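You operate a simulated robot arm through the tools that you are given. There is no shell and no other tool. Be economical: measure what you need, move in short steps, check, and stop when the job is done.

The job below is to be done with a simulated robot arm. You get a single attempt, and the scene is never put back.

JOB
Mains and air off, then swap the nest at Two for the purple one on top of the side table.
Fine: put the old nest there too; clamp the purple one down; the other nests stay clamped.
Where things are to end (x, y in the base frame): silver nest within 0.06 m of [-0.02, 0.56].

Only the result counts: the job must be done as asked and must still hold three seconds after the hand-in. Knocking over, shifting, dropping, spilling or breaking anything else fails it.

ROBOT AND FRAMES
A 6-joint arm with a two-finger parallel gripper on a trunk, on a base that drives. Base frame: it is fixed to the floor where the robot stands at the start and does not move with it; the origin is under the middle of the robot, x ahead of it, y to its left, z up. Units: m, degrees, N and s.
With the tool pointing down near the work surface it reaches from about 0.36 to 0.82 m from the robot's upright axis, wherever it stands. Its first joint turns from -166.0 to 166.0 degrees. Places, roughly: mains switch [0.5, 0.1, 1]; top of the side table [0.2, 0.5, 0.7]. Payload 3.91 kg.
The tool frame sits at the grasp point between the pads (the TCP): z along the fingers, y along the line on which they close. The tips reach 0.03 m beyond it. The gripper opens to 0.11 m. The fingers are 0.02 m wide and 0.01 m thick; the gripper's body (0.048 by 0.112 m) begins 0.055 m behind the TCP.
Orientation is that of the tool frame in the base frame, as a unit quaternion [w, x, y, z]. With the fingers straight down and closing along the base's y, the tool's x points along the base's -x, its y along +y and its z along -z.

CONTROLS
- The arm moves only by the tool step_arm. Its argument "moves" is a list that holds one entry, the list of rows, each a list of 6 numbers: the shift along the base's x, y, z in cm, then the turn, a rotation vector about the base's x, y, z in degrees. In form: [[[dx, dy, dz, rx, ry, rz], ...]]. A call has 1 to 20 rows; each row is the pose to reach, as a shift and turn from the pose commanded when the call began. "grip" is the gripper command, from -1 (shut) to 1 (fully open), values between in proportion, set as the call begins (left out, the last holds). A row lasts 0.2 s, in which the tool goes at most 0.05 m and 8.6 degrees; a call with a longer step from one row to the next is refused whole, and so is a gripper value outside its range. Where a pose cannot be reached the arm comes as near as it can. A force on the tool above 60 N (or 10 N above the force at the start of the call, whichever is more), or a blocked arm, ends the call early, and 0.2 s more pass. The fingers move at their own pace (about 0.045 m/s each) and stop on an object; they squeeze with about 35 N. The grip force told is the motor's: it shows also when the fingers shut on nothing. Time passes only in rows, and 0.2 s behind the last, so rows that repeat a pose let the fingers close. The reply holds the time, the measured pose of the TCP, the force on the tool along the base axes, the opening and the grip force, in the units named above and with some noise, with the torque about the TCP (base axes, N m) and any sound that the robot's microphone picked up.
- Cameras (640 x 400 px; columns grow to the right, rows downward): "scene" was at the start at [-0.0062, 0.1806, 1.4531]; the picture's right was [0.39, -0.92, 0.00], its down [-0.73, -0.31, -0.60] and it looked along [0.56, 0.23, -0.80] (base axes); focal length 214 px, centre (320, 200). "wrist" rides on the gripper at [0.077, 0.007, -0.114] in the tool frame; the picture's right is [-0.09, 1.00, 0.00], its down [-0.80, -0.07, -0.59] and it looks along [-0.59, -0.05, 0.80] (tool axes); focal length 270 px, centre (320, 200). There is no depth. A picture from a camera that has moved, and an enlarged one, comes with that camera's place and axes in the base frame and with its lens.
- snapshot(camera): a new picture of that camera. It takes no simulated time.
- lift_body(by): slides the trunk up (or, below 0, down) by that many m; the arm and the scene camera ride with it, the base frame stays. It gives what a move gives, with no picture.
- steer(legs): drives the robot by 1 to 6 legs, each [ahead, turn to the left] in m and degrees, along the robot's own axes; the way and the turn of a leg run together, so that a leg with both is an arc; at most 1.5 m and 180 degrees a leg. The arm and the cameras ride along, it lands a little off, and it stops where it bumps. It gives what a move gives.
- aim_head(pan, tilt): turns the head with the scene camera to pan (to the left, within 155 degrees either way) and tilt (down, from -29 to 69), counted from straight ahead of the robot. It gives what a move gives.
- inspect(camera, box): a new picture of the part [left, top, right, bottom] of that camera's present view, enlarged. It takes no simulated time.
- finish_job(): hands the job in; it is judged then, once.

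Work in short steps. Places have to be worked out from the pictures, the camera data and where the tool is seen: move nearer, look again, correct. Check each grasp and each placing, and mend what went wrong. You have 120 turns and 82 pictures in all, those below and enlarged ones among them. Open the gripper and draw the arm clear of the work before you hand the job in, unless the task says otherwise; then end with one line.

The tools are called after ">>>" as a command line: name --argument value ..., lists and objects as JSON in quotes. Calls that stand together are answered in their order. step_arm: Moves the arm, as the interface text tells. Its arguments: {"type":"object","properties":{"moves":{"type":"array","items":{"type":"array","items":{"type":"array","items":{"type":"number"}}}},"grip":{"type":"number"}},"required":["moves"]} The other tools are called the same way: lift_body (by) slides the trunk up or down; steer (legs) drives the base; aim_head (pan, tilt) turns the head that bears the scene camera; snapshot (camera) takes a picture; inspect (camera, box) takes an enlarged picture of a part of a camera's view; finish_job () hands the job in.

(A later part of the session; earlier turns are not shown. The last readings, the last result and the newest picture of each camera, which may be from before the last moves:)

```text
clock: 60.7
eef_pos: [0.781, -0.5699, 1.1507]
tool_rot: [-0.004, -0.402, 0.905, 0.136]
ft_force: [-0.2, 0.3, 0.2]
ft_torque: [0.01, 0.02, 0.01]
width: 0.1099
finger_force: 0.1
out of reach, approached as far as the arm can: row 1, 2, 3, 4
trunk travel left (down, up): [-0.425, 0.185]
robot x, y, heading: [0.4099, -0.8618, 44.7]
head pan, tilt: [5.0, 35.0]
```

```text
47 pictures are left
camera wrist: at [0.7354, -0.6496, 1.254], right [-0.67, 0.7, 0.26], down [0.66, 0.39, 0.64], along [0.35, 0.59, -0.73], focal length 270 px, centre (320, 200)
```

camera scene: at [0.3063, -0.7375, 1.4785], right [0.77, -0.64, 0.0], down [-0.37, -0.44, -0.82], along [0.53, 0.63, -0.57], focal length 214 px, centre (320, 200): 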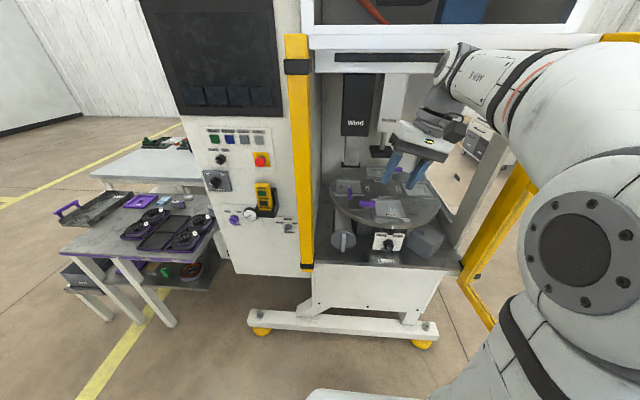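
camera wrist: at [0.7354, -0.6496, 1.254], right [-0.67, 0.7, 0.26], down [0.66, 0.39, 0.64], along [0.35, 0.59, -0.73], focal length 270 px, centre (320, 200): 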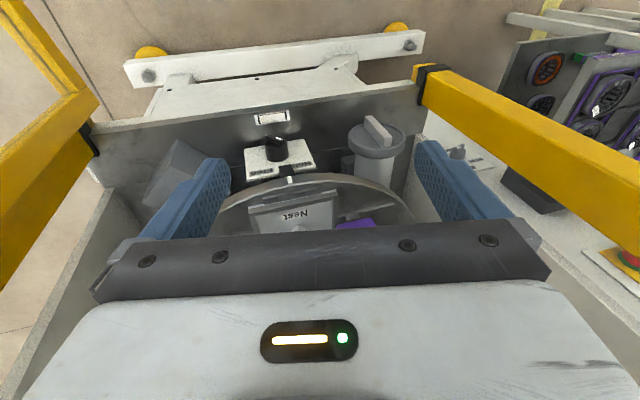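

The nest is hidden under the gripper, since near things show at the image top. I move out over the nest at the same height.

>>> step_arm --moves '[[[3, 3.4, 0, 0, 0, 0], [6, 6.8, 0, 0, 0, 0], [9, 10.2, 0, 0, 0, 0], [12, 13.5, 0, 0, 0, 0], [12, 13.5, 0, 0, 0, 0]]]'

>>> snapshot --camera "wrist"

```text
clock: 61.9
eef_pos: [0.9006, -0.4341, 1.1534]
tool_rot: [-0.004, -0.403, 0.904, 0.142]
ft_force: [-0.4, 0.3, -0.4]
ft_torque: [-0.03, 0.0, -0.03]
width: 0.1101
finger_force: 0.0
trunk travel left (down, up): [-0.425, 0.185]
robot x, y, heading: [0.4072, -0.8608, 45.0]
head pan, tilt: [5.0, 35.0]
```

```text
46 pictures are left
camera wrist: at [0.8565, -0.5158, 1.257], right [-0.66, 0.7, 0.27], down [0.67, 0.39, 0.64], along [0.34, 0.6, -0.72], focal length 270 px, centre (320, 200)
```

wrist: 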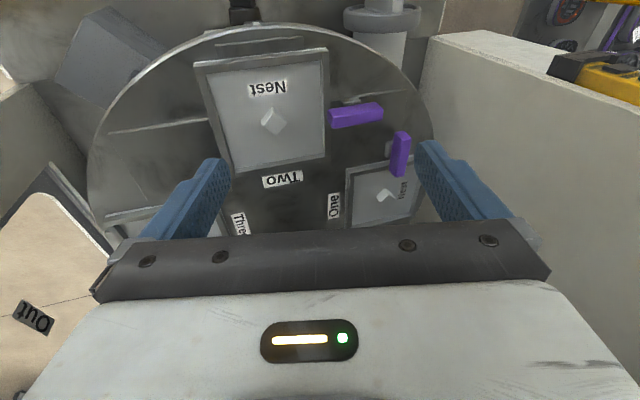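

Clear view now. I straighten the tool to vertical and zoom on nest Two and its lever.

>>> step_arm --moves '[[[0, 0, 0, -7.3, -3.5, 0], [0, 0, 0, -14.7, -7, 0], [0, 0, 0, -14.7, -7, 0]]]'

>>> inspect --camera "wrist" --box '[180, 20, 460, 230]'

```text
clock: 62.7
eef_pos: [0.9006, -0.4343, 1.1527]
tool_rot: [-0.004, -0.401, 0.905, 0.141]
ft_force: [-0.2, 0.0, 0.2]
ft_torque: [0.0, 0.01, 0.01]
width: 0.1104
finger_force: 0.1
out of reach, approached as far as the arm can: row 1, 2, 3
trunk travel left (down, up): [-0.425, 0.185]
robot x, y, heading: [0.4085, -0.8595, 44.8]
head pan, tilt: [5.0, 35.0]
```

```text
1.90 times, centred on (320, 125) of wrist
camera zoom: at [0.8566, -0.516, 1.2567], right [-0.66, 0.7, 0.27], down [0.67, 0.39, 0.64], along [0.34, 0.6, -0.72], focal length 515 px, centre (320, 343)
```

zoom: 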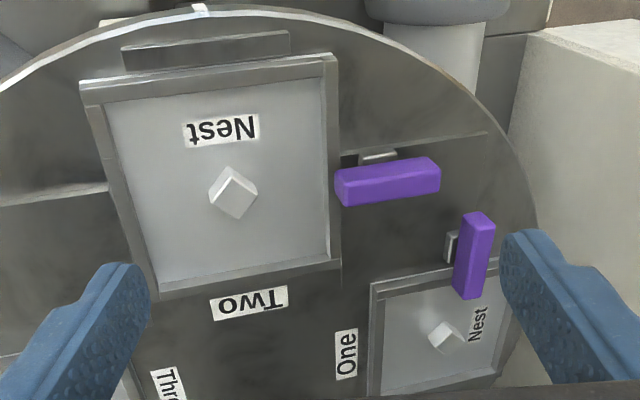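

The tool stays 16° off vertical (a joint limit in this branch). Before mending that, I look at the lever from the scene camera's side.

>>> inspect --camera "scene" --box '[325, 170, 405, 230]'

>>> inspect --camera "wrist" --box '[310, 70, 430, 190]'

```text
6.67 times, centred on (365, 200) of scene
camera zoom: at [0.3071, -0.7379, 1.4786], right [0.77, -0.64, 0.0], down [-0.37, -0.44, -0.82], along [0.53, 0.63, -0.57], focal length 1430 px, centre (20, 200)
```

zoom: 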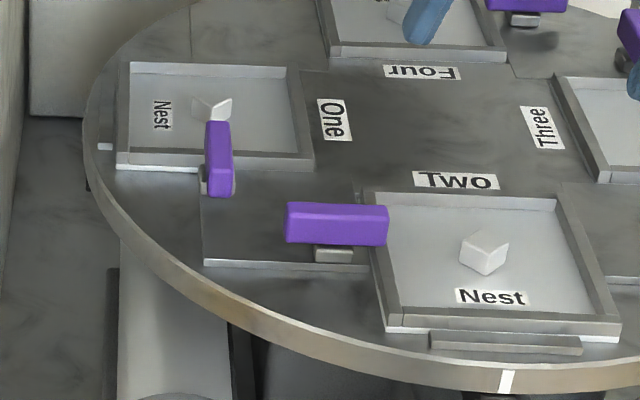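

```text
3.33 times, centred on (370, 130) of wrist
camera zoom: at [0.8566, -0.516, 1.2567], right [-0.66, 0.7, 0.27], down [0.67, 0.39, 0.64], along [0.34, 0.6, -0.72], focal length 901 px, centre (153, 433)
```

zoom: 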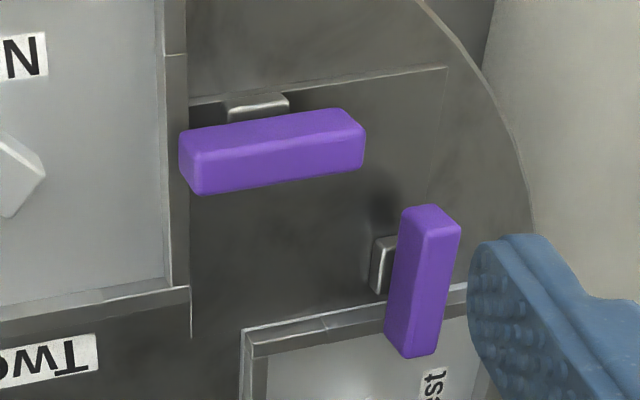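

The clamp is a bar turning on a small post, its end over the nest's rim. I check the brake knob's setting, as a free table could turn.

>>> inspect --camera "scene" --box '[360, 220, 420, 260]'

```text
10.00 times, centred on (390, 240) of scene
camera zoom: at [0.3071, -0.7379, 1.4786], right [0.77, -0.64, 0.0], down [-0.37, -0.44, -0.82], along [0.53, 0.63, -0.57], focal length 2145 px, centre (-380, -200)
```

zoom: 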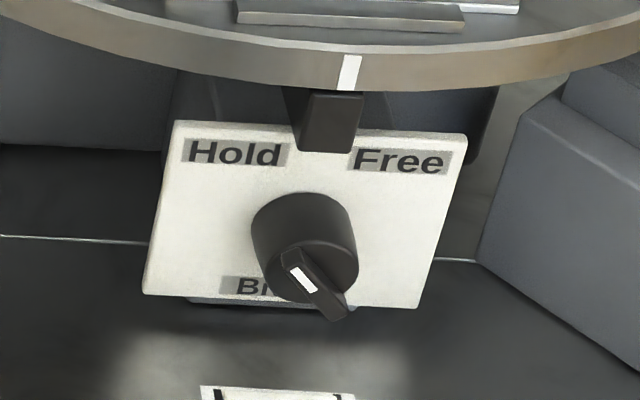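

The brake's white mark points to Hold, so the table is held. Now I rotate the tool a quarter turn about vertical (to close across the lever), which may also free the wrist.

>>> step_arm --moves '[[[0, 0, 1, 0, 0, -8], [0, 0, 2, 0, 0, -16], [0, 0, 3, 0, 0, -24], [0, 0, 3, 0, 0, -32], [0, 0, 3, 0, 0, -40], [0, 0, 3, 0, 0, -48], [0, 0, 3, 0, 0, -56], [0, 0, 3, 0, 0, -64], [0, 0, 3, 0, 0, -72], [0, 0, 3, 0, 0, -80], [0, 0, 3, 0, 0, -88]]]'

```text
clock: 64.4
eef_pos: [0.9323, -0.7336, 1.0924]
tool_rot: [0.072, -0.024, 0.989, 0.128]
ft_force: [-56.4, 30.2, 8.5]
ft_torque: [-3.33, -5.08, -4.15]
width: 0.1102
finger_force: 0.1
out of reach, approached as far as the arm can: row 2, 3, 4, 5, 6, 7, 8
trunk travel left (down, up): [-0.425, 0.185]
robot x, y, heading: [0.4074, -0.8581, 44.7]
head pan, tilt: [5.0, 35.0]
stopped in row 8: the force on the tool passed its limit (the readings are from after the stop); the commanded pose is now the measured one
```

The arm swung far to the right and touched something. I look at once.

>>> snapshot --camera "scene"

>>> snapshot --camera "wrist"

```text
41 pictures are left
camera scene: at [0.2967, -0.7314, 1.4773], right [0.77, -0.64, 0.01], down [-0.36, -0.44, -0.82], along [0.53, 0.62, -0.57], focal length 214 px, centre (320, 200)
```

scene: 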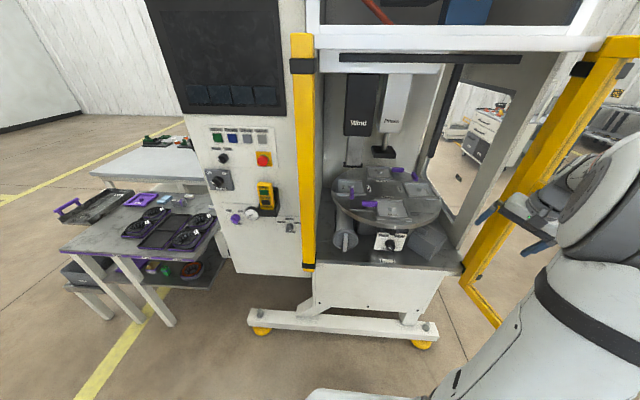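

```text
40 pictures are left
camera wrist: at [0.84, -0.7602, 1.1912], right [0.02, 0.96, 0.26], down [0.72, -0.2, 0.67], along [0.7, 0.17, -0.69], focal length 270 px, centre (320, 200)
```

wrist: 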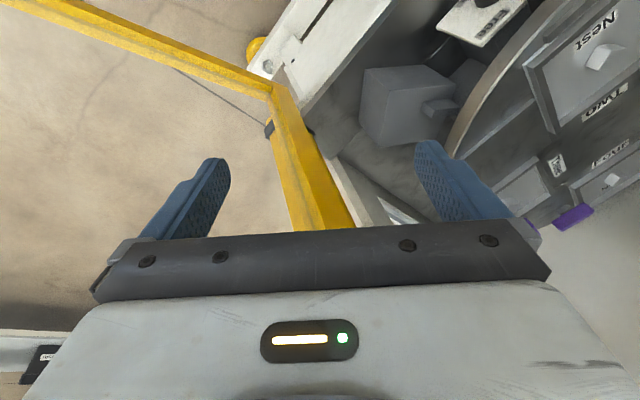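

The gripper rests against the guard frame at the right; nothing appears moved. The wrist is at a joint limit for clockwise turns, so I draw back left and up gently.

>>> step_arm --moves '[[[-1.5, 1, 0.5, 0, 0, 0], [-3.5, 2.5, 2, 0, 0, 0], [-6, 5, 4, 0, 0, 0], [-9, 8, 6, 0, 0, 0], [-12, 11, 8, 0, 0, 0], [-14, 15, 10, 0, 0, 0]]]'

```text
clock: 65.8
eef_pos: [0.8471, -0.7507, 1.1349]
tool_rot: [0.071, -0.029, 0.988, 0.132]
ft_force: [-0.6, 0.5, 0.2]
ft_torque: [-0.03, -0.01, -0.01]
width: 0.11
finger_force: 0.0
out of reach, approached as far as the arm can: row 1, 2, 3, 4, 5, 6
trunk travel left (down, up): [-0.425, 0.185]
robot x, y, heading: [0.4098, -0.8591, 45.1]
head pan, tilt: [5.0, 35.0]
```

Keeping the tool's heading while swinging left needs the blocked direction, so I turn counter-clockwise along with the move.

>>> step_arm --moves '[[[-0.5, 1, 1, 0, 0, 8], [-1, 3, 2, 0, 0, 16], [-2, 6, 4, 0, 0, 24], [-3, 9, 6, 0, 0, 32], [-4, 12, 8, 0, 0, 40], [-5, 15, 10, 0, 0, 48], [-5, 18, 12, 0, 0, 56]]]'

```text
clock: 67.4
eef_pos: [0.7947, -0.5703, 1.2563]
tool_rot: [0.0, -0.487, 0.861, 0.147]
ft_force: [-0.2, 0.7, 0.4]
ft_torque: [0.01, 0.01, -0.02]
width: 0.11
finger_force: 0.1
trunk travel left (down, up): [-0.425, 0.185]
robot x, y, heading: [0.4102, -0.8603, 45.0]
head pan, tilt: [5.0, 35.0]
```

That worked. I now turn the tool further counter-clockwise to the quarter-turned, vertical pose, in place.

>>> step_arm --moves '[[[0, 0, 0, -0.7, -1.7, 7.8], [0, 0, 0, -1.3, -3.4, 15.7], [0, 0, 0, -2, -5.1, 23.5], [0, 0, 0, -2.6, -6.8, 31.4], [0, 0, 0, -3.3, -8.5, 39.2], [0, 0, 0, -4, -10.3, 47], [0, 0, 0, -4.6, -12, 54.9], [0, 0, 0, -5.3, -13.7, 62.7], [0, 0, 0, -5.9, -15.4, 70.6], [0, 0, 0, -6.6, -17.1, 78.4], [0, 0, 0, -6.6, -17.1, 78.4]]]'

```text
clock: 69.8
eef_pos: [0.7928, -0.5718, 1.2597]
tool_rot: [-0.091, 0.924, -0.355, -0.108]
ft_force: [0.2, 0.2, 0.8]
ft_torque: [0.0, -0.01, 0.0]
width: 0.1098
finger_force: 0.0
out of reach, approached as far as the arm can: row 3, 4, 5, 6, 7, 8, 9, 10, 11
trunk travel left (down, up): [-0.425, 0.185]
robot x, y, heading: [0.41, -0.8614, 44.8]
head pan, tilt: [5.0, 35.0]
```

The tool still leans 16° left in world terms, so the forearm roll is near its stop (a flipped wrist). I back off into free space and unwind the wrist there: swing the tool left and up about the forearm axis, then pitch straight down.

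>>> steer --legs '[[-0.3, 0]]'

```text
clock: 71.9
eef_pos: [0.5795, -0.784, 1.2599]
tool_rot: [-0.091, 0.925, -0.354, -0.106]
ft_force: [-0.1, 0.1, 0.5]
ft_torque: [-0.03, -0.03, -0.02]
width: 0.1102
finger_force: 0.1
trunk travel left (down, up): [-0.425, 0.185]
robot x, y, heading: [0.1994, -1.0703, 45.0]
head pan, tilt: [5.0, 35.0]
```

Free space around. I swing the tool about the forward axis toward the left (first 76°).

>>> step_arm --moves '[[[-2.4, 2.4, 1.2, 5.94, 5.94, 0], [-4.7, 4.7, 3, 11.9, 11.9, 0], [-6.8, 6.8, 5.1, 17.8, 17.8, 0], [-8.6, 8.6, 7.7, 23.8, 23.8, 0], [-10.1, 10.1, 10.6, 29.7, 29.7, 0], [-11.4, 11.4, 13.8, 35.6, 35.6, 0], [-12.2, 12.2, 17.3, 41.6, 41.6, 0], [-12.7, 12.7, 20.9, 47.5, 47.5, 0], [-12.9, 12.9, 24.5, 53.5, 53.5, 0]]]'

```text
clock: 73.9
eef_pos: [0.453, -0.6552, 1.505]
tool_rot: [-0.319, 0.644, -0.271, -0.64]
ft_force: [0.4, -0.4, -0.2]
ft_torque: [0.01, -0.04, -0.01]
width: 0.1102
finger_force: 0.0
trunk travel left (down, up): [-0.425, 0.185]
robot x, y, heading: [0.1977, -1.0718, 45.2]
head pan, tilt: [5.0, 35.0]
```

All rows reached. I continue the swing toward up.

>>> step_arm --moves '[[[0.2, -0.2, 3.6, 5.94, 5.94, 0], [0.8, -0.8, 7.2, 11.9, 11.9, 0], [1.8, -1.8, 10.6, 17.8, 17.8, 0], [3.2, -3.2, 13.7, 23.8, 23.8, 0], [4.7, -4.7, 16.5, 29.7, 29.7, 0], [6.6, -6.6, 19, 35.6, 35.6, 0], [8.8, -8.8, 21, 41.6, 41.6, 0]]]'

```text
clock: 75.5
eef_pos: [0.5379, -0.7402, 1.718]
tool_rot: [0.407, -0.228, 0.126, 0.876]
ft_force: [0.0, -0.6, 0.3]
ft_torque: [0.03, -0.01, 0.02]
width: 0.11
finger_force: 0.0
trunk travel left (down, up): [-0.425, 0.185]
robot x, y, heading: [0.1978, -1.0714, 45.2]
head pan, tilt: [5.0, 35.0]
```

Still fine. I finish the swing to straight up.

>>> step_arm --moves '[[[2, -2, 1.4, 5.3, 5.3, 0], [4.2, -4.2, 2.5, 10.6, 10.6, 0], [6.5, -6.5, 3.1, 15.9, 15.9, 0], [8.8, -8.8, 3.3, 21.2, 21.2, 0]]]'

```text
clock: 76.5
eef_pos: [0.6299, -0.8293, 1.7465]
tool_rot: [0.413, 0.015, 0.036, 0.91]
ft_force: [-0.1, -0.7, 0.0]
ft_torque: [0.0, -0.03, -0.03]
width: 0.1098
finger_force: 0.1
trunk travel left (down, up): [-0.425, 0.185]
robot x, y, heading: [0.1977, -1.0707, 45.4]
head pan, tilt: [5.0, 35.0]
```

Tool points up. Now I pitch it forward and down about the left axis.

>>> step_arm --moves '[[[2.6, 2.6, -0.3, -6, 6, 0], [5.2, 5.2, -1.1, -12, 12, 0], [7.6, 7.6, -2.4, -18, 18, 0], [9.9, 9.9, -4.3, -24, 24, 0], [11.9, 11.9, -6.6, -30, 30, 0], [13.7, 13.7, -9.3, -36, 36, 0], [15.2, 15.2, -12.3, -42, 42, 0], [16.4, 16.4, -15.6, -48, 48, 0], [17.2, 17.2, -19.2, -54, 54, 0], [17.6, 17.6, -22.8, -60, 60, 0], [17.7, 17.7, -26.5, -66, 66, 0], [17.3, 17.3, -30.2, -72, 72, 0], [16.5, 16.5, -33.8, -78, 78, 0], [15.5, 15.5, -37.1, -84, 84, 0], [14, 14, -40.2, -90, 90, 0], [12.3, 12.3, -43, -96, 96, 0], [10.3, 10.3, -45.4, -102, 102, 0], [8.1, 8.1, -47.3, -108, 108, 0], [5.6, 5.6, -48.7, -114, 114, 0], [3.1, 3.1, -49.6, -120, 120, 0]]]'

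```text
clock: 80.7
eef_pos: [0.715, -0.9431, 1.0574]
tool_rot: [0.171, 0.256, 0.903, 0.3]
ft_force: [-1.2, -1.4, 0.1]
ft_torque: [0.11, -0.04, 0.06]
width: 0.1102
finger_force: 0.1
out of reach, approached as far as the arm can: row 8, 9, 10, 11, 12, 13, 14, 15, 16, 17, 18, 19, 20
trunk travel left (down, up): [-0.425, 0.185]
robot x, y, heading: [0.1942, -1.0693, 45.0]
head pan, tilt: [5.0, 35.0]
```

No sideways lean any more; it points forward-down 50°. I straighten it to vertical while bringing it back in front.

>>> step_arm --moves '[[[-2.3, 3.2, 2, -4, 4, 0], [-4.6, 6.5, 4, -8, 8, 0], [-6.9, 9.8, 6, -12, 12, 0], [-9.2, 13, 8, -16, 16, 0], [-11.4, 16.4, 10, -20, 20, 0], [-13.7, 19.6, 12, -24, 24, 0], [-16, 23, 14, -28, 28, 0]]]'

>>> snapshot --camera "scene"

```text
clock: 82.3
eef_pos: [0.5729, -0.9391, 0.8965]
tool_rot: [0.082, 0.243, 0.953, 0.159]
ft_force: [-0.2, -0.2, 0.0]
ft_torque: [0.01, -0.05, 0.01]
width: 0.1102
finger_force: 0.1
out of reach, approached as far as the arm can: row 1, 2, 3, 4, 5, 6, 7
trunk travel left (down, up): [-0.425, 0.185]
robot x, y, heading: [0.2007, -1.0734, 45.1]
head pan, tilt: [5.0, 35.0]
```

```text
39 pictures are left
camera scene: at [0.0945, -0.9507, 1.4786], right [0.77, -0.64, 0.0], down [-0.37, -0.44, -0.82], along [0.53, 0.63, -0.57], focal length 214 px, centre (320, 200)
```

scene: 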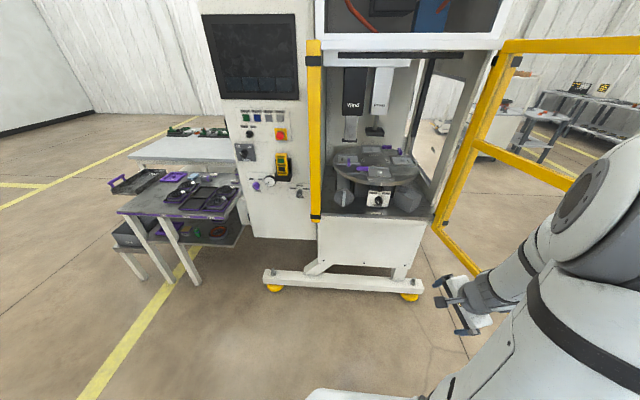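

Now the forearm hangs right and the yaw is at its clockwise end again. I turn counter-clockwise 48° while moving left and up, toward the starting configuration.

>>> step_arm --moves '[[[-0.3, 3, 3, -2, 2, 7.5], [-0.6, 6, 6, -4, 4, 15], [-0.9, 9, 9, -6, 6, 22], [-1.2, 12, 12, -8, 8, 30], [-1.5, 15, 16, -10, 10, 37], [-1.8, 18, 20, -11, 11, 44], [-2, 21, 24, -12, 12, 51], [-2, 21, 28, -12, 12, 58]]]'

```text
clock: 84.1
eef_pos: [0.5917, -0.7976, 1.1458]
tool_rot: [-0.085, -0.254, 0.955, 0.126]
ft_force: [0.1, -0.1, 0.6]
ft_torque: [0.0, 0.02, 0.04]
width: 0.1099
finger_force: 0.1
out of reach, approached as far as the arm can: row 1, 2, 3, 4, 5, 6, 7, 8
trunk travel left (down, up): [-0.425, 0.185]
robot x, y, heading: [0.1971, -1.0732, 45.0]
head pan, tilt: [5.0, 35.0]
```

The lean is again the flipped wrist. I reckon joint 4 must turn back half a turn, which is harmless while the tool points sideways. I first raise the tool to point left and a little up.

>>> step_arm --moves '[[[-0.8, 3.2, 1.1, 7.5, 2.35, -1.3], [-1.5, 6.2, 2.6, 15, 4.7, -2.6], [-2, 9, 4.6, 22.5, 7, -3.9], [-2.4, 11.6, 6.9, 30, 9.4, -5.2], [-2.7, 13.8, 9.6, 37.5, 11.8, -6.5], [-2.8, 15.7, 12.5, 45, 14.1, -7.8], [-2.7, 17.1, 15.6, 52.4, 16.5, -9], [-2.4, 18.2, 18.9, 59.9, 18.8, -10.3], [-2, 18.8, 22.3, 67.4, 21.2, -11.6], [-1.5, 18.9, 25.7, 74.9, 23.5, -12.9], [-0.8, 18.6, 29.1, 82.4, 25.9, -14.2], [0, 17.8, 32.4, 89.9, 28.2, -15.5]]]'

```text
clock: 86.7
eef_pos: [0.5938, -0.6183, 1.4698]
tool_rot: [-0.072, -0.086, 0.566, 0.817]
ft_force: [0.0, 0.3, -0.4]
ft_torque: [0.02, 0.0, 0.01]
width: 0.1101
finger_force: 0.0
trunk travel left (down, up): [-0.425, 0.185]
robot x, y, heading: [0.1973, -1.0696, 45.2]
head pan, tilt: [5.0, 35.0]
```

All rows reached. Now I roll the near-sideways tool about the lateral axis, backwards over, in two halves.

>>> step_arm --moves '[[[-1.2, -0.3, -0.1, 2.06, -8.2, 0], [-2.4, -0.6, -0.4, 4.1, -16.5, 0], [-3.6, -0.9, -0.8, 6.2, -24.7, 0], [-4.7, -1.2, -1.5, 8.2, -33, 0], [-5.6, -1.4, -2.2, 10.3, -41.2, 0], [-6.4, -1.6, -3.2, 12.3, -49.5, 0], [-7.2, -1.8, -4.2, 14.4, -57.7, 0], [-7.7, -1.9, -5.3, 16.5, -66, 0], [-8.1, -2, -6.6, 18.5, -74.2, 0], [-8.2, -2.1, -7.8, 20.6, -82.5, 0], [-8.2, -2.1, -9.1, 22.6, -90.7, 0]]]'

```text
clock: 89.1
eef_pos: [0.5105, -0.6393, 1.3755]
tool_rot: [-0.366, 0.65, -0.295, -0.597]
ft_force: [0.4, 0.3, -0.1]
ft_torque: [0.02, -0.01, -0.01]
width: 0.11
finger_force: 0.1
trunk travel left (down, up): [-0.425, 0.185]
robot x, y, heading: [0.1972, -1.0734, 45.2]
head pan, tilt: [5.0, 35.0]
```

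Good, still reachable throughout. Second half of the roll.

>>> step_arm --moves '[[[0.2, 0, -1.3, 2.06, -8.2, 0], [0.5, 0.1, -2.5, 4.1, -16.5, 0], [1, 0.3, -3.6, 6.2, -24.7, 0], [1.7, 0.4, -4.7, 8.2, -33, 0], [2.5, 0.6, -5.6, 10.3, -41.2, 0], [3.5, 0.9, -6.4, 12.3, -49.5, 0], [4.5, 1.1, -7.1, 14.4, -57.7, 0], [5.6, 1.4, -7.6, 16.5, -66, 0], [6.8, 1.7, -7.9, 18.5, -74.2, 0], [8, 2, -8, 20.6, -82.5, 0]]]'

```text
clock: 91.3
eef_pos: [0.5899, -0.6205, 1.2961]
tool_rot: [-0.57, 0.811, 0.12, -0.063]
ft_force: [-0.6, 0.2, 0.1]
ft_torque: [-0.02, 0.02, -0.06]
width: 0.1097
finger_force: 0.1
trunk travel left (down, up): [-0.425, 0.185]
robot x, y, heading: [0.1968, -1.0706, 44.9]
head pan, tilt: [5.0, 35.0]
```

The roll succeeded. Now I lower the tool from sideways to straight down.

>>> step_arm --moves '[[[0.4, -1.4, -3.1, -7.5, -2, 0], [0.8, -3.1, -6, -15, -4, 0], [1.3, -5.1, -8.6, -22.5, -5.9, 0], [2, -7.5, -10.9, -30, -7.9, 0], [2.7, -10.3, -12.8, -37.6, -9.9, 0], [3.5, -13.2, -14.4, -45.1, -11.9, 0], [4.3, -16.2, -15.5, -52.6, -13.8, 0], [5.1, -19.4, -16.2, -60.1, -15.8, 0], [6, -22.7, -16.4, -67.6, -17.8, 0]]]'

```text
clock: 93.3
eef_pos: [0.6427, -0.839, 1.1092]
tool_rot: [-0.131, 0.981, 0.145, -0.011]
ft_force: [-0.2, -0.4, -0.8]
ft_torque: [-0.01, -0.01, 0.0]
width: 0.1097
finger_force: 0.0
out of reach, approached as far as the arm can: row 8, 9
trunk travel left (down, up): [-0.425, 0.185]
robot x, y, heading: [0.1955, -1.0736, 44.7]
head pan, tilt: [5.0, 35.0]
```

The same lean returned, so the model is: forearm roll is fine but the wrist bend must change sign, which needs a pass exactly in the arm's plane. I swing the tool to straight up again, this time exactly in the plane ahead of the robot.

>>> step_arm --moves '[[[-2.45, 3.7, 1.4, 7.1, 4.25, 0.33], [-4.8, 7.26, 3.27, 14.2, 8.5, 0.66], [-7.04, 10.56, 5.59, 21.3, 12.75, 1], [-9.13, 13.56, 8.33, 28.4, 17, 1.3], [-11.02, 16.24, 11.41, 35.5, 21.25, 1.65], [-12.71, 18.53, 14.77, 42.6, 25.5, 2], [-14.16, 20.42, 18.37, 49.7, 29.75, 2.3], [-15.36, 21.86, 22.12, 56.8, 34, 2.6], [-16.3, 22.88, 25.97, 63.9, 38.2, 3], [-16.97, 23.44, 29.81, 71, 42.5, 3.3], [-17.38, 23.56, 33.6, 78.1, 46.7, 3.6], [-17.52, 23.24, 37.24, 85.2, 51, 4], [-17.41, 22.53, 40.67, 92.3, 55.2, 4.3], [-17.07, 21.44, 43.82, 99.4, 59.5, 4.6], [-16.51, 20.02, 46.64, 106.5, 63.7, 5], [-15.75, 18.31, 49.07, 113.6, 68, 5.3], [-14.84, 16.36, 51.06, 120.7, 72.2, 5.6], [-13.79, 14.23, 52.58, 127.8, 76.5, 6], [-12.65, 11.98, 53.59, 134.9, 80.7, 6.3], [-11.44, 9.66, 54.09, 142, 85, 6.6]]]'

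```text
clock: 97.5
eef_pos: [0.5283, -0.7419, 1.6508]
tool_rot: [0.924, 0.001, 0.001, 0.383]
ft_force: [-0.3, 0.0, 0.2]
ft_torque: [-0.04, -0.03, -0.05]
width: 0.1099
finger_force: 0.1
trunk travel left (down, up): [-0.425, 0.185]
robot x, y, heading: [0.1977, -1.073, 45.1]
head pan, tilt: [5.0, 35.0]
```

Exactly up and in the arm's plane. Now I pitch forward and down within that plane.

>>> step_arm --moves '[[[2.6, 2.6, -0.3, -6, 6, 0], [5.2, 5.2, -1.1, -12, 12, 0], [7.6, 7.6, -2.4, -18, 18, 0], [9.9, 9.9, -4.3, -24, 24, 0], [11.9, 11.9, -6.6, -30, 30, 0], [13.7, 13.7, -9.3, -36, 36, 0], [15.2, 15.2, -12.3, -42, 42, 0], [16.4, 16.4, -15.6, -48, 48, 0], [17.2, 17.2, -19.2, -54, 54, 0], [17.6, 17.6, -22.8, -60, 60, 0], [17.7, 17.7, -26.5, -66, 66, 0]]]'

```text
clock: 99.9
eef_pos: [0.7068, -0.564, 1.3843]
tool_rot: [0.634, -0.277, 0.673, 0.261]
ft_force: [0.0, -0.3, 0.1]
ft_torque: [0.02, 0.01, 0.03]
width: 0.1099
finger_force: 0.0
trunk travel left (down, up): [-0.425, 0.185]
robot x, y, heading: [0.1965, -1.0719, 45.1]
head pan, tilt: [5.0, 35.0]
```

All rows reached this time. I continue down to vertical.

>>> step_arm --moves '[[[0.2, 0.2, -2.7, -6, 6, 0], [0, 0, -5.3, -12, 12, 0], [-0.5, -0.5, -7.6, -18, 18, 0], [-1.4, -1.4, -9.7, -24, 24, 0], [-2.6, -2.6, -11.5, -30, 30, 0], [-4, -4, -12.9, -36, 36, 0], [-5.7, -5.7, -13.8, -42, 42, 0], [-7.6, -7.6, -14.2, -48, 48, 0], [-9.5, -9.5, -14.1, -54, 54, 0], [-11.5, -11.5, -13.7, -60, 60, 0]]]'

```text
clock: 102.1
eef_pos: [0.5923, -0.6804, 1.2471]
tool_rot: [0.014, -0.382, 0.924, 0.005]
ft_force: [0.4, -0.2, 0.4]
ft_torque: [0.01, 0.0, 0.02]
width: 0.11
finger_force: 0.1
trunk travel left (down, up): [-0.425, 0.185]
robot x, y, heading: [0.1998, -1.0689, 45.1]
head pan, tilt: [5.0, 35.0]
```

The tool is vertical again in the good branch. I drive back in front of the table.

>>> steer --legs '[[0.3, 0]]'

>>> snapshot --camera "wrist"

```text
clock: 104.2
eef_pos: [0.7964, -0.4732, 1.246]
tool_rot: [0.012, -0.384, 0.923, 0.003]
ft_force: [0.0, -0.3, -0.2]
ft_torque: [-0.03, -0.01, -0.01]
width: 0.1102
finger_force: 0.0
trunk travel left (down, up): [-0.425, 0.185]
robot x, y, heading: [0.4037, -0.8634, 45.1]
head pan, tilt: [5.0, 35.0]
stopped in leg 1: the robot was blocked; the commanded pose is now the measured one
```

```text
38 pictures are left
camera wrist: at [0.7341, -0.5253, 1.3582], right [-0.64, 0.76, 0.0], down [0.6, 0.51, 0.62], along [0.47, 0.4, -0.79], focal length 270 px, centre (320, 200)
```

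wrist: 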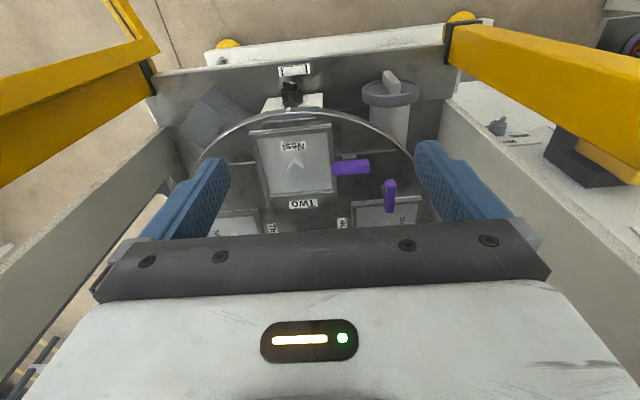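

The base touched the machine's foot; I ease back 2 cm. The lever's pivot is confirmed near (0.869, -0.350); I turn the tool a quarter turn clockwise and come above it.

>>> steer --legs '[[-0.02, 0]]'

>>> step_arm --moves '[[[0.8, 1, -0.5, 0, 0, -7.9], [1.6, 2, -1, 0, 0, -15.8], [2.5, 3.5, -2, 0, 0, -23.7], [3.5, 5, -3, 0, 0, -31.6], [4.5, 6.5, -4, 0, 0, -39.5], [5.5, 8, -5, 0, 0, -47.4], [6.3, 9.5, -6, 0, 0, -55.3], [7, 11, -7, 0, 0, -63.2], [7.7, 12.5, -8, 0, 0, -71.1], [8.5, 13.5, -9, 0, 0, -79], [8.5, 13.5, -10, 0, 0, -87], [8.5, 13.5, -10, 0, 0, -87]]]' --grip 0

>>> snapshot --camera "wrist"

```text
clock: 105.0
eef_pos: [0.7834, -0.4853, 1.2442]
tool_rot: [0.011, -0.384, 0.923, 0.004]
ft_force: [-0.6, 0.2, -0.2]
ft_torque: [0.02, 0.01, 0.0]
width: 0.11
finger_force: 0.1
trunk travel left (down, up): [-0.425, 0.185]
robot x, y, heading: [0.3924, -0.8786, 45.2]
head pan, tilt: [5.0, 35.0]
```

```text
clock: 107.6
eef_pos: [0.8683, -0.3485, 1.1456]
tool_rot: [0.011, 0.358, 0.934, -0.006]
ft_force: [0.6, 0.2, -0.9]
ft_torque: [-0.01, -0.02, 0.02]
width: 0.0549
finger_force: 0.2
trunk travel left (down, up): [-0.425, 0.185]
robot x, y, heading: [0.3925, -0.8807, 45.4]
head pan, tilt: [5.0, 35.0]
```

```text
37 pictures are left
camera wrist: at [0.8133, -0.2912, 1.2575], right [0.73, 0.68, 0.0], down [0.54, -0.58, 0.61], along [0.42, -0.45, -0.79], focal length 270 px, centre (320, 200)
```

wrist: 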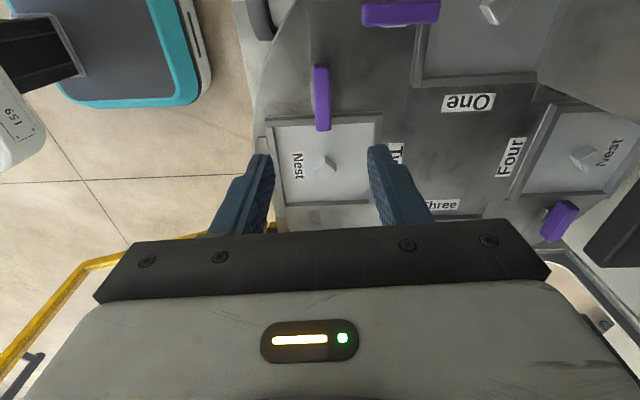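

The bar lies right under the TCP and along the finger gap. I descend 9 cm and check.

>>> step_arm --moves '[[[0, 0, -3, 0, 0, 0], [0, 0, -6, 0, 0, 0], [0, 0, -9, 0, 0, 0], [0, 0, -9, 0, 0, 0]]]'

>>> snapshot --camera "wrist"

>>> inspect --camera "scene" --box '[320, 160, 420, 230]'

```text
clock: 108.6
eef_pos: [0.8681, -0.3485, 1.0532]
tool_rot: [0.011, 0.356, 0.934, -0.006]
ft_force: [0.5, -0.6, 0.3]
ft_torque: [-0.02, -0.02, -0.01]
width: 0.0549
finger_force: 0.0
trunk travel left (down, up): [-0.425, 0.185]
robot x, y, heading: [0.3865, -0.8745, 45.2]
head pan, tilt: [5.0, 35.0]
```

```text
36 pictures are left
camera wrist: at [0.8136, -0.291, 1.1659], right [0.73, 0.68, 0.0], down [0.54, -0.58, 0.61], along [0.42, -0.45, -0.79], focal length 270 px, centre (320, 200)
```

wrist: 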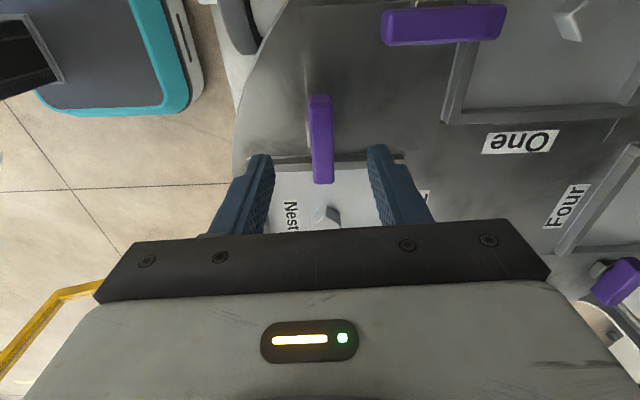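

```text
5.71 times, centred on (370, 195) of scene
camera zoom: at [0.2881, -0.7559, 1.4786], right [0.77, -0.64, 0.0], down [-0.37, -0.44, -0.82], along [0.52, 0.63, -0.57], focal length 1226 px, centre (34, 229)
```

zoom: 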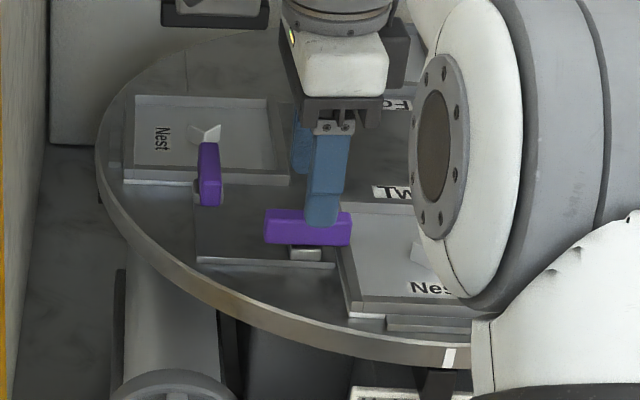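

The bar's top is at z ≈ 0.998, width about 2 cm, centred. I descend 3.6 cm and close on it.

>>> step_arm --moves '[[[0, 0, -1.2, 0, 0, 0], [0, 0, -2.4, 0, 0, 0], [0, 0, -3.6, 0, 0, 0]]]'

>>> step_arm --moves '[[[0, 0, 0, 0, 0, 0], [0, 0, 0, 0, 0, 0], [0, 0, 0, 0, 0, 0], [0, 0, 0, 0, 0, 0]]]' --grip -1

>>> snapshot --camera "wrist"

```text
clock: 109.4
eef_pos: [0.8685, -0.3484, 1.0176]
tool_rot: [0.01, 0.357, 0.934, -0.006]
ft_force: [-0.3, -0.3, -0.6]
ft_torque: [-0.02, 0.03, 0.0]
width: 0.055
finger_force: 0.2
trunk travel left (down, up): [-0.425, 0.185]
robot x, y, heading: [0.3903, -0.875, 45.5]
head pan, tilt: [5.0, 35.0]
```

```text
clock: 110.4
eef_pos: [0.8683, -0.3472, 1.0175]
tool_rot: [0.012, 0.357, 0.934, -0.004]
ft_force: [11.5, 13.3, 5.1]
ft_torque: [0.3, -0.33, -0.69]
width: 0.0154
finger_force: 44.8
trunk travel left (down, up): [-0.425, 0.185]
robot x, y, heading: [0.3909, -0.876, 45.2]
head pan, tilt: [5.0, 35.0]
```

```text
34 pictures are left
camera wrist: at [0.8143, -0.2899, 1.1306], right [0.73, 0.68, 0.0], down [0.54, -0.58, 0.61], along [0.42, -0.45, -0.79], focal length 270 px, centre (320, 200)
```

wrist: 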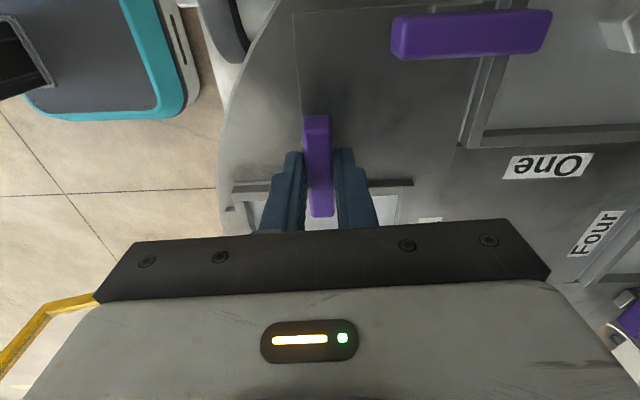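

The bar is gripped (15 mm) with a slight offset. I try turning it counter-clockwise 25° and look at torque and image.

>>> step_arm --moves '[[[0.15, 0.17, 0, 0, 0, 0], [0.15, 0.17, 0, 0, 0, 8], [0.15, 0.17, 0, 0, 0, 16], [0.15, 0.17, 0, 0, 0, 24]]]'

>>> snapshot --camera "wrist"

```text
clock: 111.4
eef_pos: [0.8705, -0.3485, 1.0185]
tool_rot: [0.011, 0.155, 0.988, -0.004]
ft_force: [-4.6, -2.5, -2.8]
ft_torque: [-0.43, 0.8, -2.09]
width: 0.025
finger_force: 45.5
trunk travel left (down, up): [-0.425, 0.185]
robot x, y, heading: [0.3884, -0.8787, 45.1]
head pan, tilt: [5.0, 35.0]
```

```text
33 pictures are left
camera wrist: at [0.7966, -0.3178, 1.1307], right [0.39, 0.92, 0.0], down [0.73, -0.31, 0.61], along [0.56, -0.24, -0.79], focal length 270 px, centre (320, 200)
```

wrist: 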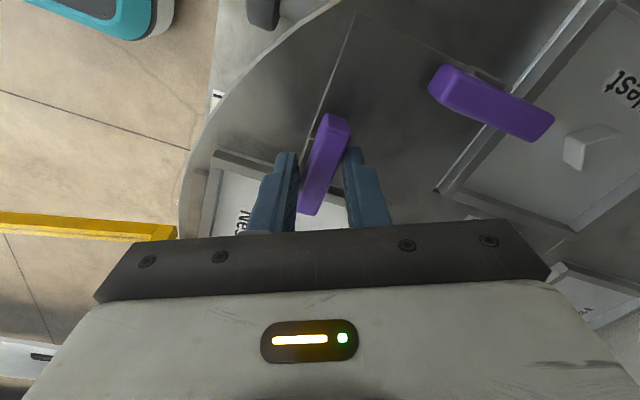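

The bar did not follow counter-clockwise, so I return and try the other way.

>>> step_arm --moves '[[[0, 0, 0, 0, 0, -8], [0, 0, 0, 0, 0, -16], [0, 0, 0, 0, 0, -24], [0, 0, 0, 0, 0, -32], [0, 0, 0, 0, 0, -40], [0, 0, 0, 0, 0, -48]]]'

>>> snapshot --camera "wrist"

```text
clock: 112.8
eef_pos: [0.8698, -0.3483, 1.0194]
tool_rot: [0.009, 0.544, 0.839, -0.007]
ft_force: [-0.2, -6.6, -4.1]
ft_torque: [-0.47, -0.35, 0.02]
width: 0.0147
finger_force: 45.1
trunk travel left (down, up): [-0.425, 0.185]
robot x, y, heading: [0.3878, -0.875, 45.3]
head pan, tilt: [5.0, 35.0]
```

```text
32 pictures are left
camera wrist: at [0.8443, -0.2737, 1.1311], right [0.95, 0.33, 0.0], down [0.26, -0.75, 0.61], along [0.2, -0.58, -0.79], focal length 270 px, centre (320, 200)
```

wrist: 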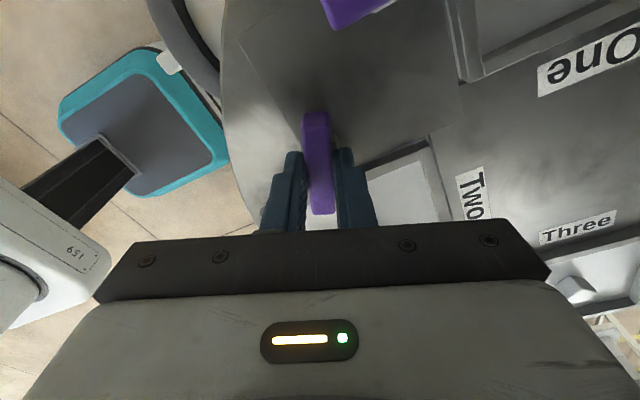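

It turns clockwise freely. I continue another 40°.

>>> step_arm --moves '[[[0, 0, 0, 0, 0, -8], [0, 0, 0, 0, 0, -16], [0, 0, 0, 0, 0, -24], [0, 0, 0, 0, 0, -32], [0, 0, 0, 0, 0, -40]]]'

```text
clock: 114.0
eef_pos: [0.8702, -0.3489, 1.0187]
tool_rot: [0.007, 0.797, 0.604, -0.008]
ft_force: [-1.8, -11.4, -7.8]
ft_torque: [0.06, -5.4, 3.26]
width: 0.015
finger_force: 44.7
trunk travel left (down, up): [-0.425, 0.185]
robot x, y, heading: [0.3911, -0.8773, 45.1]
head pan, tilt: [5.0, 35.0]
```

The turn is 64° but torque is rising; I look before going on.

>>> snapshot --camera "wrist"

>>> inspect --camera "scene" --box '[310, 120, 430, 240]'

```text
31 pictures are left
camera wrist: at [0.898, -0.2744, 1.1313], right [0.94, -0.35, 0.0], down [-0.28, -0.74, 0.61], along [-0.21, -0.57, -0.79], focal length 270 px, centre (320, 200)
```

wrist: 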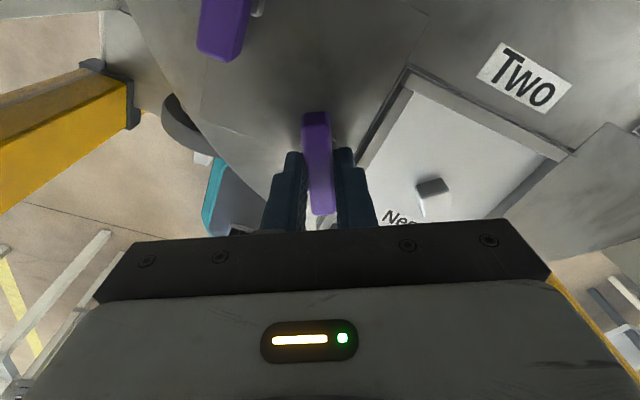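

```text
3.33 times, centred on (370, 180) of scene
camera zoom: at [0.2875, -0.7571, 1.4785], right [0.77, -0.64, 0.0], down [-0.37, -0.44, -0.82], along [0.52, 0.63, -0.57], focal length 715 px, centre (153, 267)
```

zoom: 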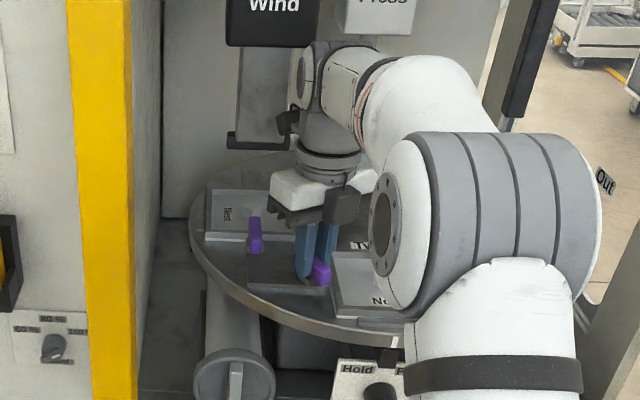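

The bar has followed 64° and its end has left the nest's rim; it is probably at its stop. I release and rise to look.

>>> step_arm --moves '[[[0, 0, 0, 0, 0, 0], [0, 0, 0, 0, 0, 0], [0, 0, 2, 0, 0, 0], [0, 0, 5, 0, 0, 0], [0, 0, 9, 0, 0, 0], [0, 0, 13, 0, 0, 0]]]' --grip -0.09

>>> snapshot --camera "wrist"

```text
clock: 115.4
eef_pos: [0.8706, -0.3486, 1.1516]
tool_rot: [0.005, 0.797, 0.603, -0.008]
ft_force: [-5.1, -4.4, -1.6]
ft_torque: [0.42, -0.48, 0.21]
width: 0.0502
finger_force: 0.1
trunk travel left (down, up): [-0.425, 0.185]
robot x, y, heading: [0.3872, -0.8778, 45.4]
head pan, tilt: [5.0, 35.0]
```

```text
29 pictures are left
camera wrist: at [0.8992, -0.2756, 1.2641], right [0.93, -0.36, 0.0], down [-0.28, -0.74, 0.61], along [-0.22, -0.57, -0.79], focal length 270 px, centre (320, 200)
```

wrist: 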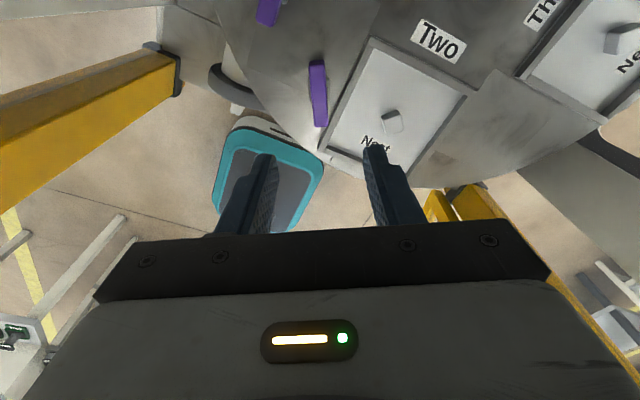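

There's a small residual side force, maybe the camera touching the winding nozzle. I zoom to judge whether the bar clears the nest.

>>> inspect --camera "wrist" --box '[250, 20, 470, 160]'

>>> snapshot --camera "scene"

```text
2.86 times, centred on (360, 90) of wrist
camera zoom: at [0.8992, -0.2756, 1.2641], right [0.93, -0.36, 0.0], down [-0.28, -0.74, 0.61], along [-0.22, -0.57, -0.79], focal length 772 px, centre (206, 514)
```

zoom: 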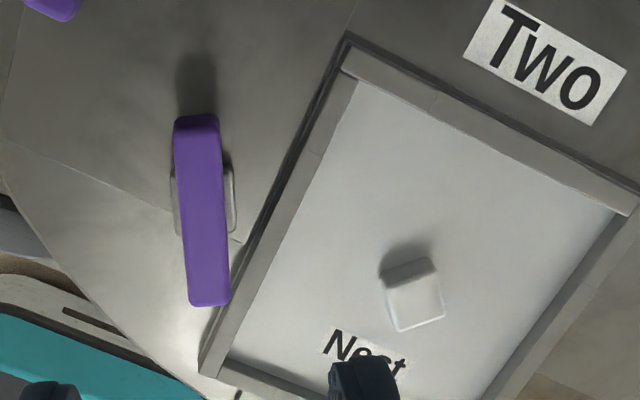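

```text
27 pictures are left
camera scene: at [0.2875, -0.7566, 1.4787], right [0.77, -0.64, 0.0], down [-0.37, -0.44, -0.82], along [0.52, 0.63, -0.57], focal length 214 px, centre (320, 200)
```

scene: 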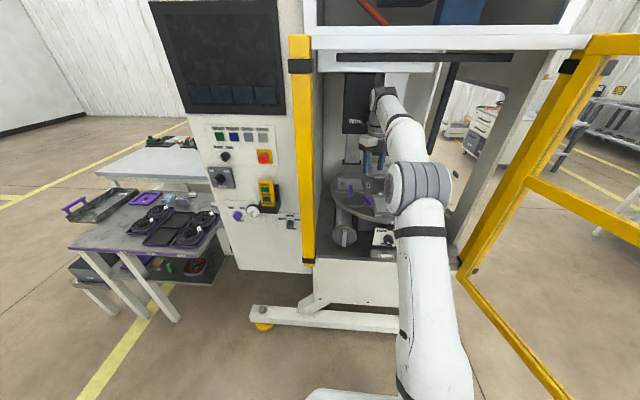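

The bar's end is just at the rim; it needs about 25° more. The camera side is near the winding head, so I turn the tool half a turn back counter-clockwise (camera on my side) and regrip.

>>> step_arm --moves '[[[-1, -1, 0, 0, 0, 8.2], [-2, -2.2, 0, 0, 0, 16.4], [-2, -2.2, 0, 0, 0, 24.6], [-2, -2.2, 0, 0, 0, 32.8], [-2, -2.2, 0, 0, 0, 41], [-2, -2.2, 0, 0, 0, 49.2], [-2, -2.2, 0, 0, 0, 57.4], [-2, -2.2, 0, 0, 0, 65.6], [-2, -2.2, 0, 0, 0, 73.8], [-2, -2.2, 0, 0, 0, 82], [-2, -2.2, 0, 0, 0, 90.2]]]'

>>> step_arm --moves '[[[0, 0, 0, 0, 0, 8.2], [0, 0, 0, 0, 0, 16.4], [0, 0, 0, 0, 0, 24.6], [0, 0, 0, 0, 0, 32.8], [0, 0, 0, 0, 0, 41], [0, 0, 0, 0, 0, 49.2], [0, 0, 0, 0, 0, 57.4], [0, 0, 0, 0, 0, 65.6], [0, 0, 0, 0, 0, 73.8], [1, 1.1, 0, 0, 0, 82], [2, 2.2, 0, 0, 0, 89.8], [2, 2.2, 0, 0, 0, 89.8]]]'

>>> snapshot --camera "wrist"

```text
clock: 117.8
eef_pos: [0.8507, -0.3699, 1.1484]
tool_rot: [0.013, 0.135, 0.991, -0.003]
ft_force: [0.3, -0.5, -0.2]
ft_torque: [-0.01, -0.01, -0.02]
width: 0.05
finger_force: 0.0
trunk travel left (down, up): [-0.425, 0.185]
robot x, y, heading: [0.39, -0.8769, 45.2]
head pan, tilt: [5.0, 35.0]
```

```text
clock: 120.4
eef_pos: [0.8709, -0.3479, 1.1487]
tool_rot: [0.01, -0.604, 0.797, 0.007]
ft_force: [0.3, -0.1, -0.2]
ft_torque: [0.0, 0.01, 0.03]
width: 0.05
finger_force: 0.1
trunk travel left (down, up): [-0.425, 0.185]
robot x, y, heading: [0.388, -0.8758, 45.3]
head pan, tilt: [5.0, 35.0]
```

```text
26 pictures are left
camera wrist: at [0.8429, -0.4238, 1.2616], right [-0.93, 0.35, 0.0], down [0.28, 0.74, 0.61], along [0.22, 0.57, -0.79], focal length 270 px, centre (320, 200)
```

wrist: 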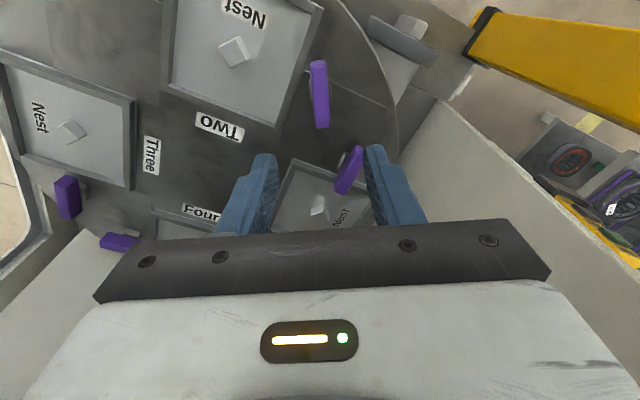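

Force-free and aligned with the bar. I descend, grip and turn a further 26° clockwise.

>>> step_arm --moves '[[[0, 0, -4, 0, 0, 0], [0, 0, -8, 0, 0, 0], [0, 0, -11, 0, 0, 0], [0, 0, -13, 0, 0, 0], [0, 0, -13, 0, 0, 0]]]'

>>> step_arm --moves '[[[0, 0, 0, 0, 0, 0], [0, 0, 0, 0, 0, 0], [0, 0, 0, 0, 0, 0], [0, 0, 0, 0, 0, 0], [0, 0, 0, 0, 0, -8], [0, 0, 0, 0, 0, -16]]]' --grip -1

```text
clock: 121.6
eef_pos: [0.8709, -0.3484, 1.0162]
tool_rot: [0.01, -0.603, 0.798, 0.006]
ft_force: [-0.3, 0.2, 0.3]
ft_torque: [0.0, -0.01, 0.02]
width: 0.0502
finger_force: 0.1
trunk travel left (down, up): [-0.425, 0.185]
robot x, y, heading: [0.3926, -0.8772, 45.3]
head pan, tilt: [5.0, 35.0]
```

```text
clock: 123.0
eef_pos: [0.8708, -0.3467, 1.0167]
tool_rot: [0.011, -0.485, 0.874, 0.004]
ft_force: [1.7, 2.5, -3.3]
ft_torque: [0.47, 0.22, -0.01]
width: 0.0148
finger_force: 44.7
trunk travel left (down, up): [-0.425, 0.185]
robot x, y, heading: [0.389, -0.8766, 45.2]
head pan, tilt: [5.0, 35.0]
```

It turns with hardly any torque. I add 12° to make it parallel with the nest's side, then release and rise.

>>> step_arm --moves '[[[0, 0, 0, 0, 0, -6], [0, 0, 0, 0, 0, -12]]]'

>>> step_arm --moves '[[[0, 0, 0, 0, 0, 0], [0, 0, 0, 0, 0, 0], [0, 0, 3, 0, 0, 0], [0, 0, 7, 0, 0, 0], [0, 0, 11, 0, 0, 0]]]' --grip -0.09

>>> snapshot --camera "wrist"

```text
clock: 123.6
eef_pos: [0.8703, -0.3465, 1.0159]
tool_rot: [0.011, -0.392, 0.92, 0.003]
ft_force: [4.4, -0.1, -12.3]
ft_torque: [1.18, -0.76, 0.0]
width: 0.015
finger_force: 44.8
trunk travel left (down, up): [-0.425, 0.185]
robot x, y, heading: [0.3926, -0.8768, 45.3]
head pan, tilt: [5.0, 35.0]
```

```text
clock: 124.8
eef_pos: [0.8712, -0.3478, 1.1282]
tool_rot: [0.011, -0.393, 0.92, 0.003]
ft_force: [0.0, -0.8, -0.3]
ft_torque: [-0.02, 0.03, 0.0]
width: 0.0503
finger_force: 0.0
trunk travel left (down, up): [-0.425, 0.185]
robot x, y, heading: [0.3912, -0.8755, 45.1]
head pan, tilt: [5.0, 35.0]
```

```text
25 pictures are left
camera wrist: at [0.8111, -0.402, 1.2412], right [-0.66, 0.75, 0.0], down [0.59, 0.52, 0.61], along [0.46, 0.4, -0.79], focal length 270 px, centre (320, 200)
```

wrist: 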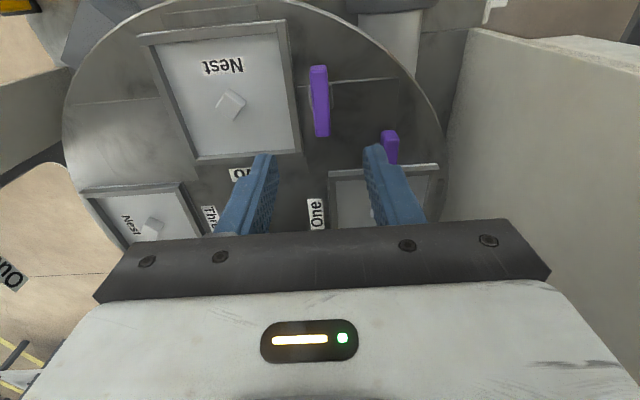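

The bar is parallel to the nest's side and clear. I zoom on the nest's central peg to set the grasp angle.

>>> inspect --camera "wrist" --box '[140, 10, 340, 170]'

```text
2.50 times, centred on (240, 90) of wrist
camera zoom: at [0.8111, -0.402, 1.2412], right [-0.66, 0.75, 0.0], down [0.59, 0.52, 0.61], along [0.46, 0.4, -0.79], focal length 676 px, centre (520, 475)
```

zoom: 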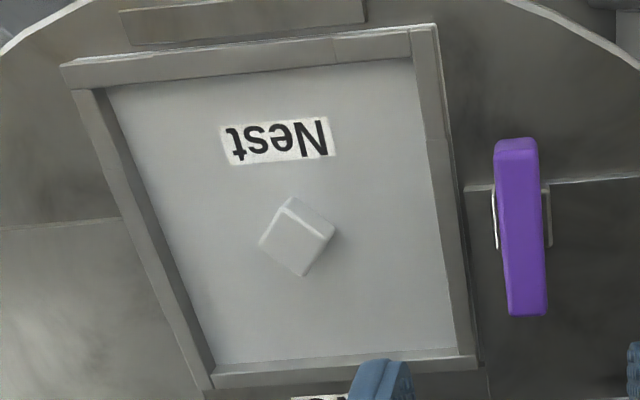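

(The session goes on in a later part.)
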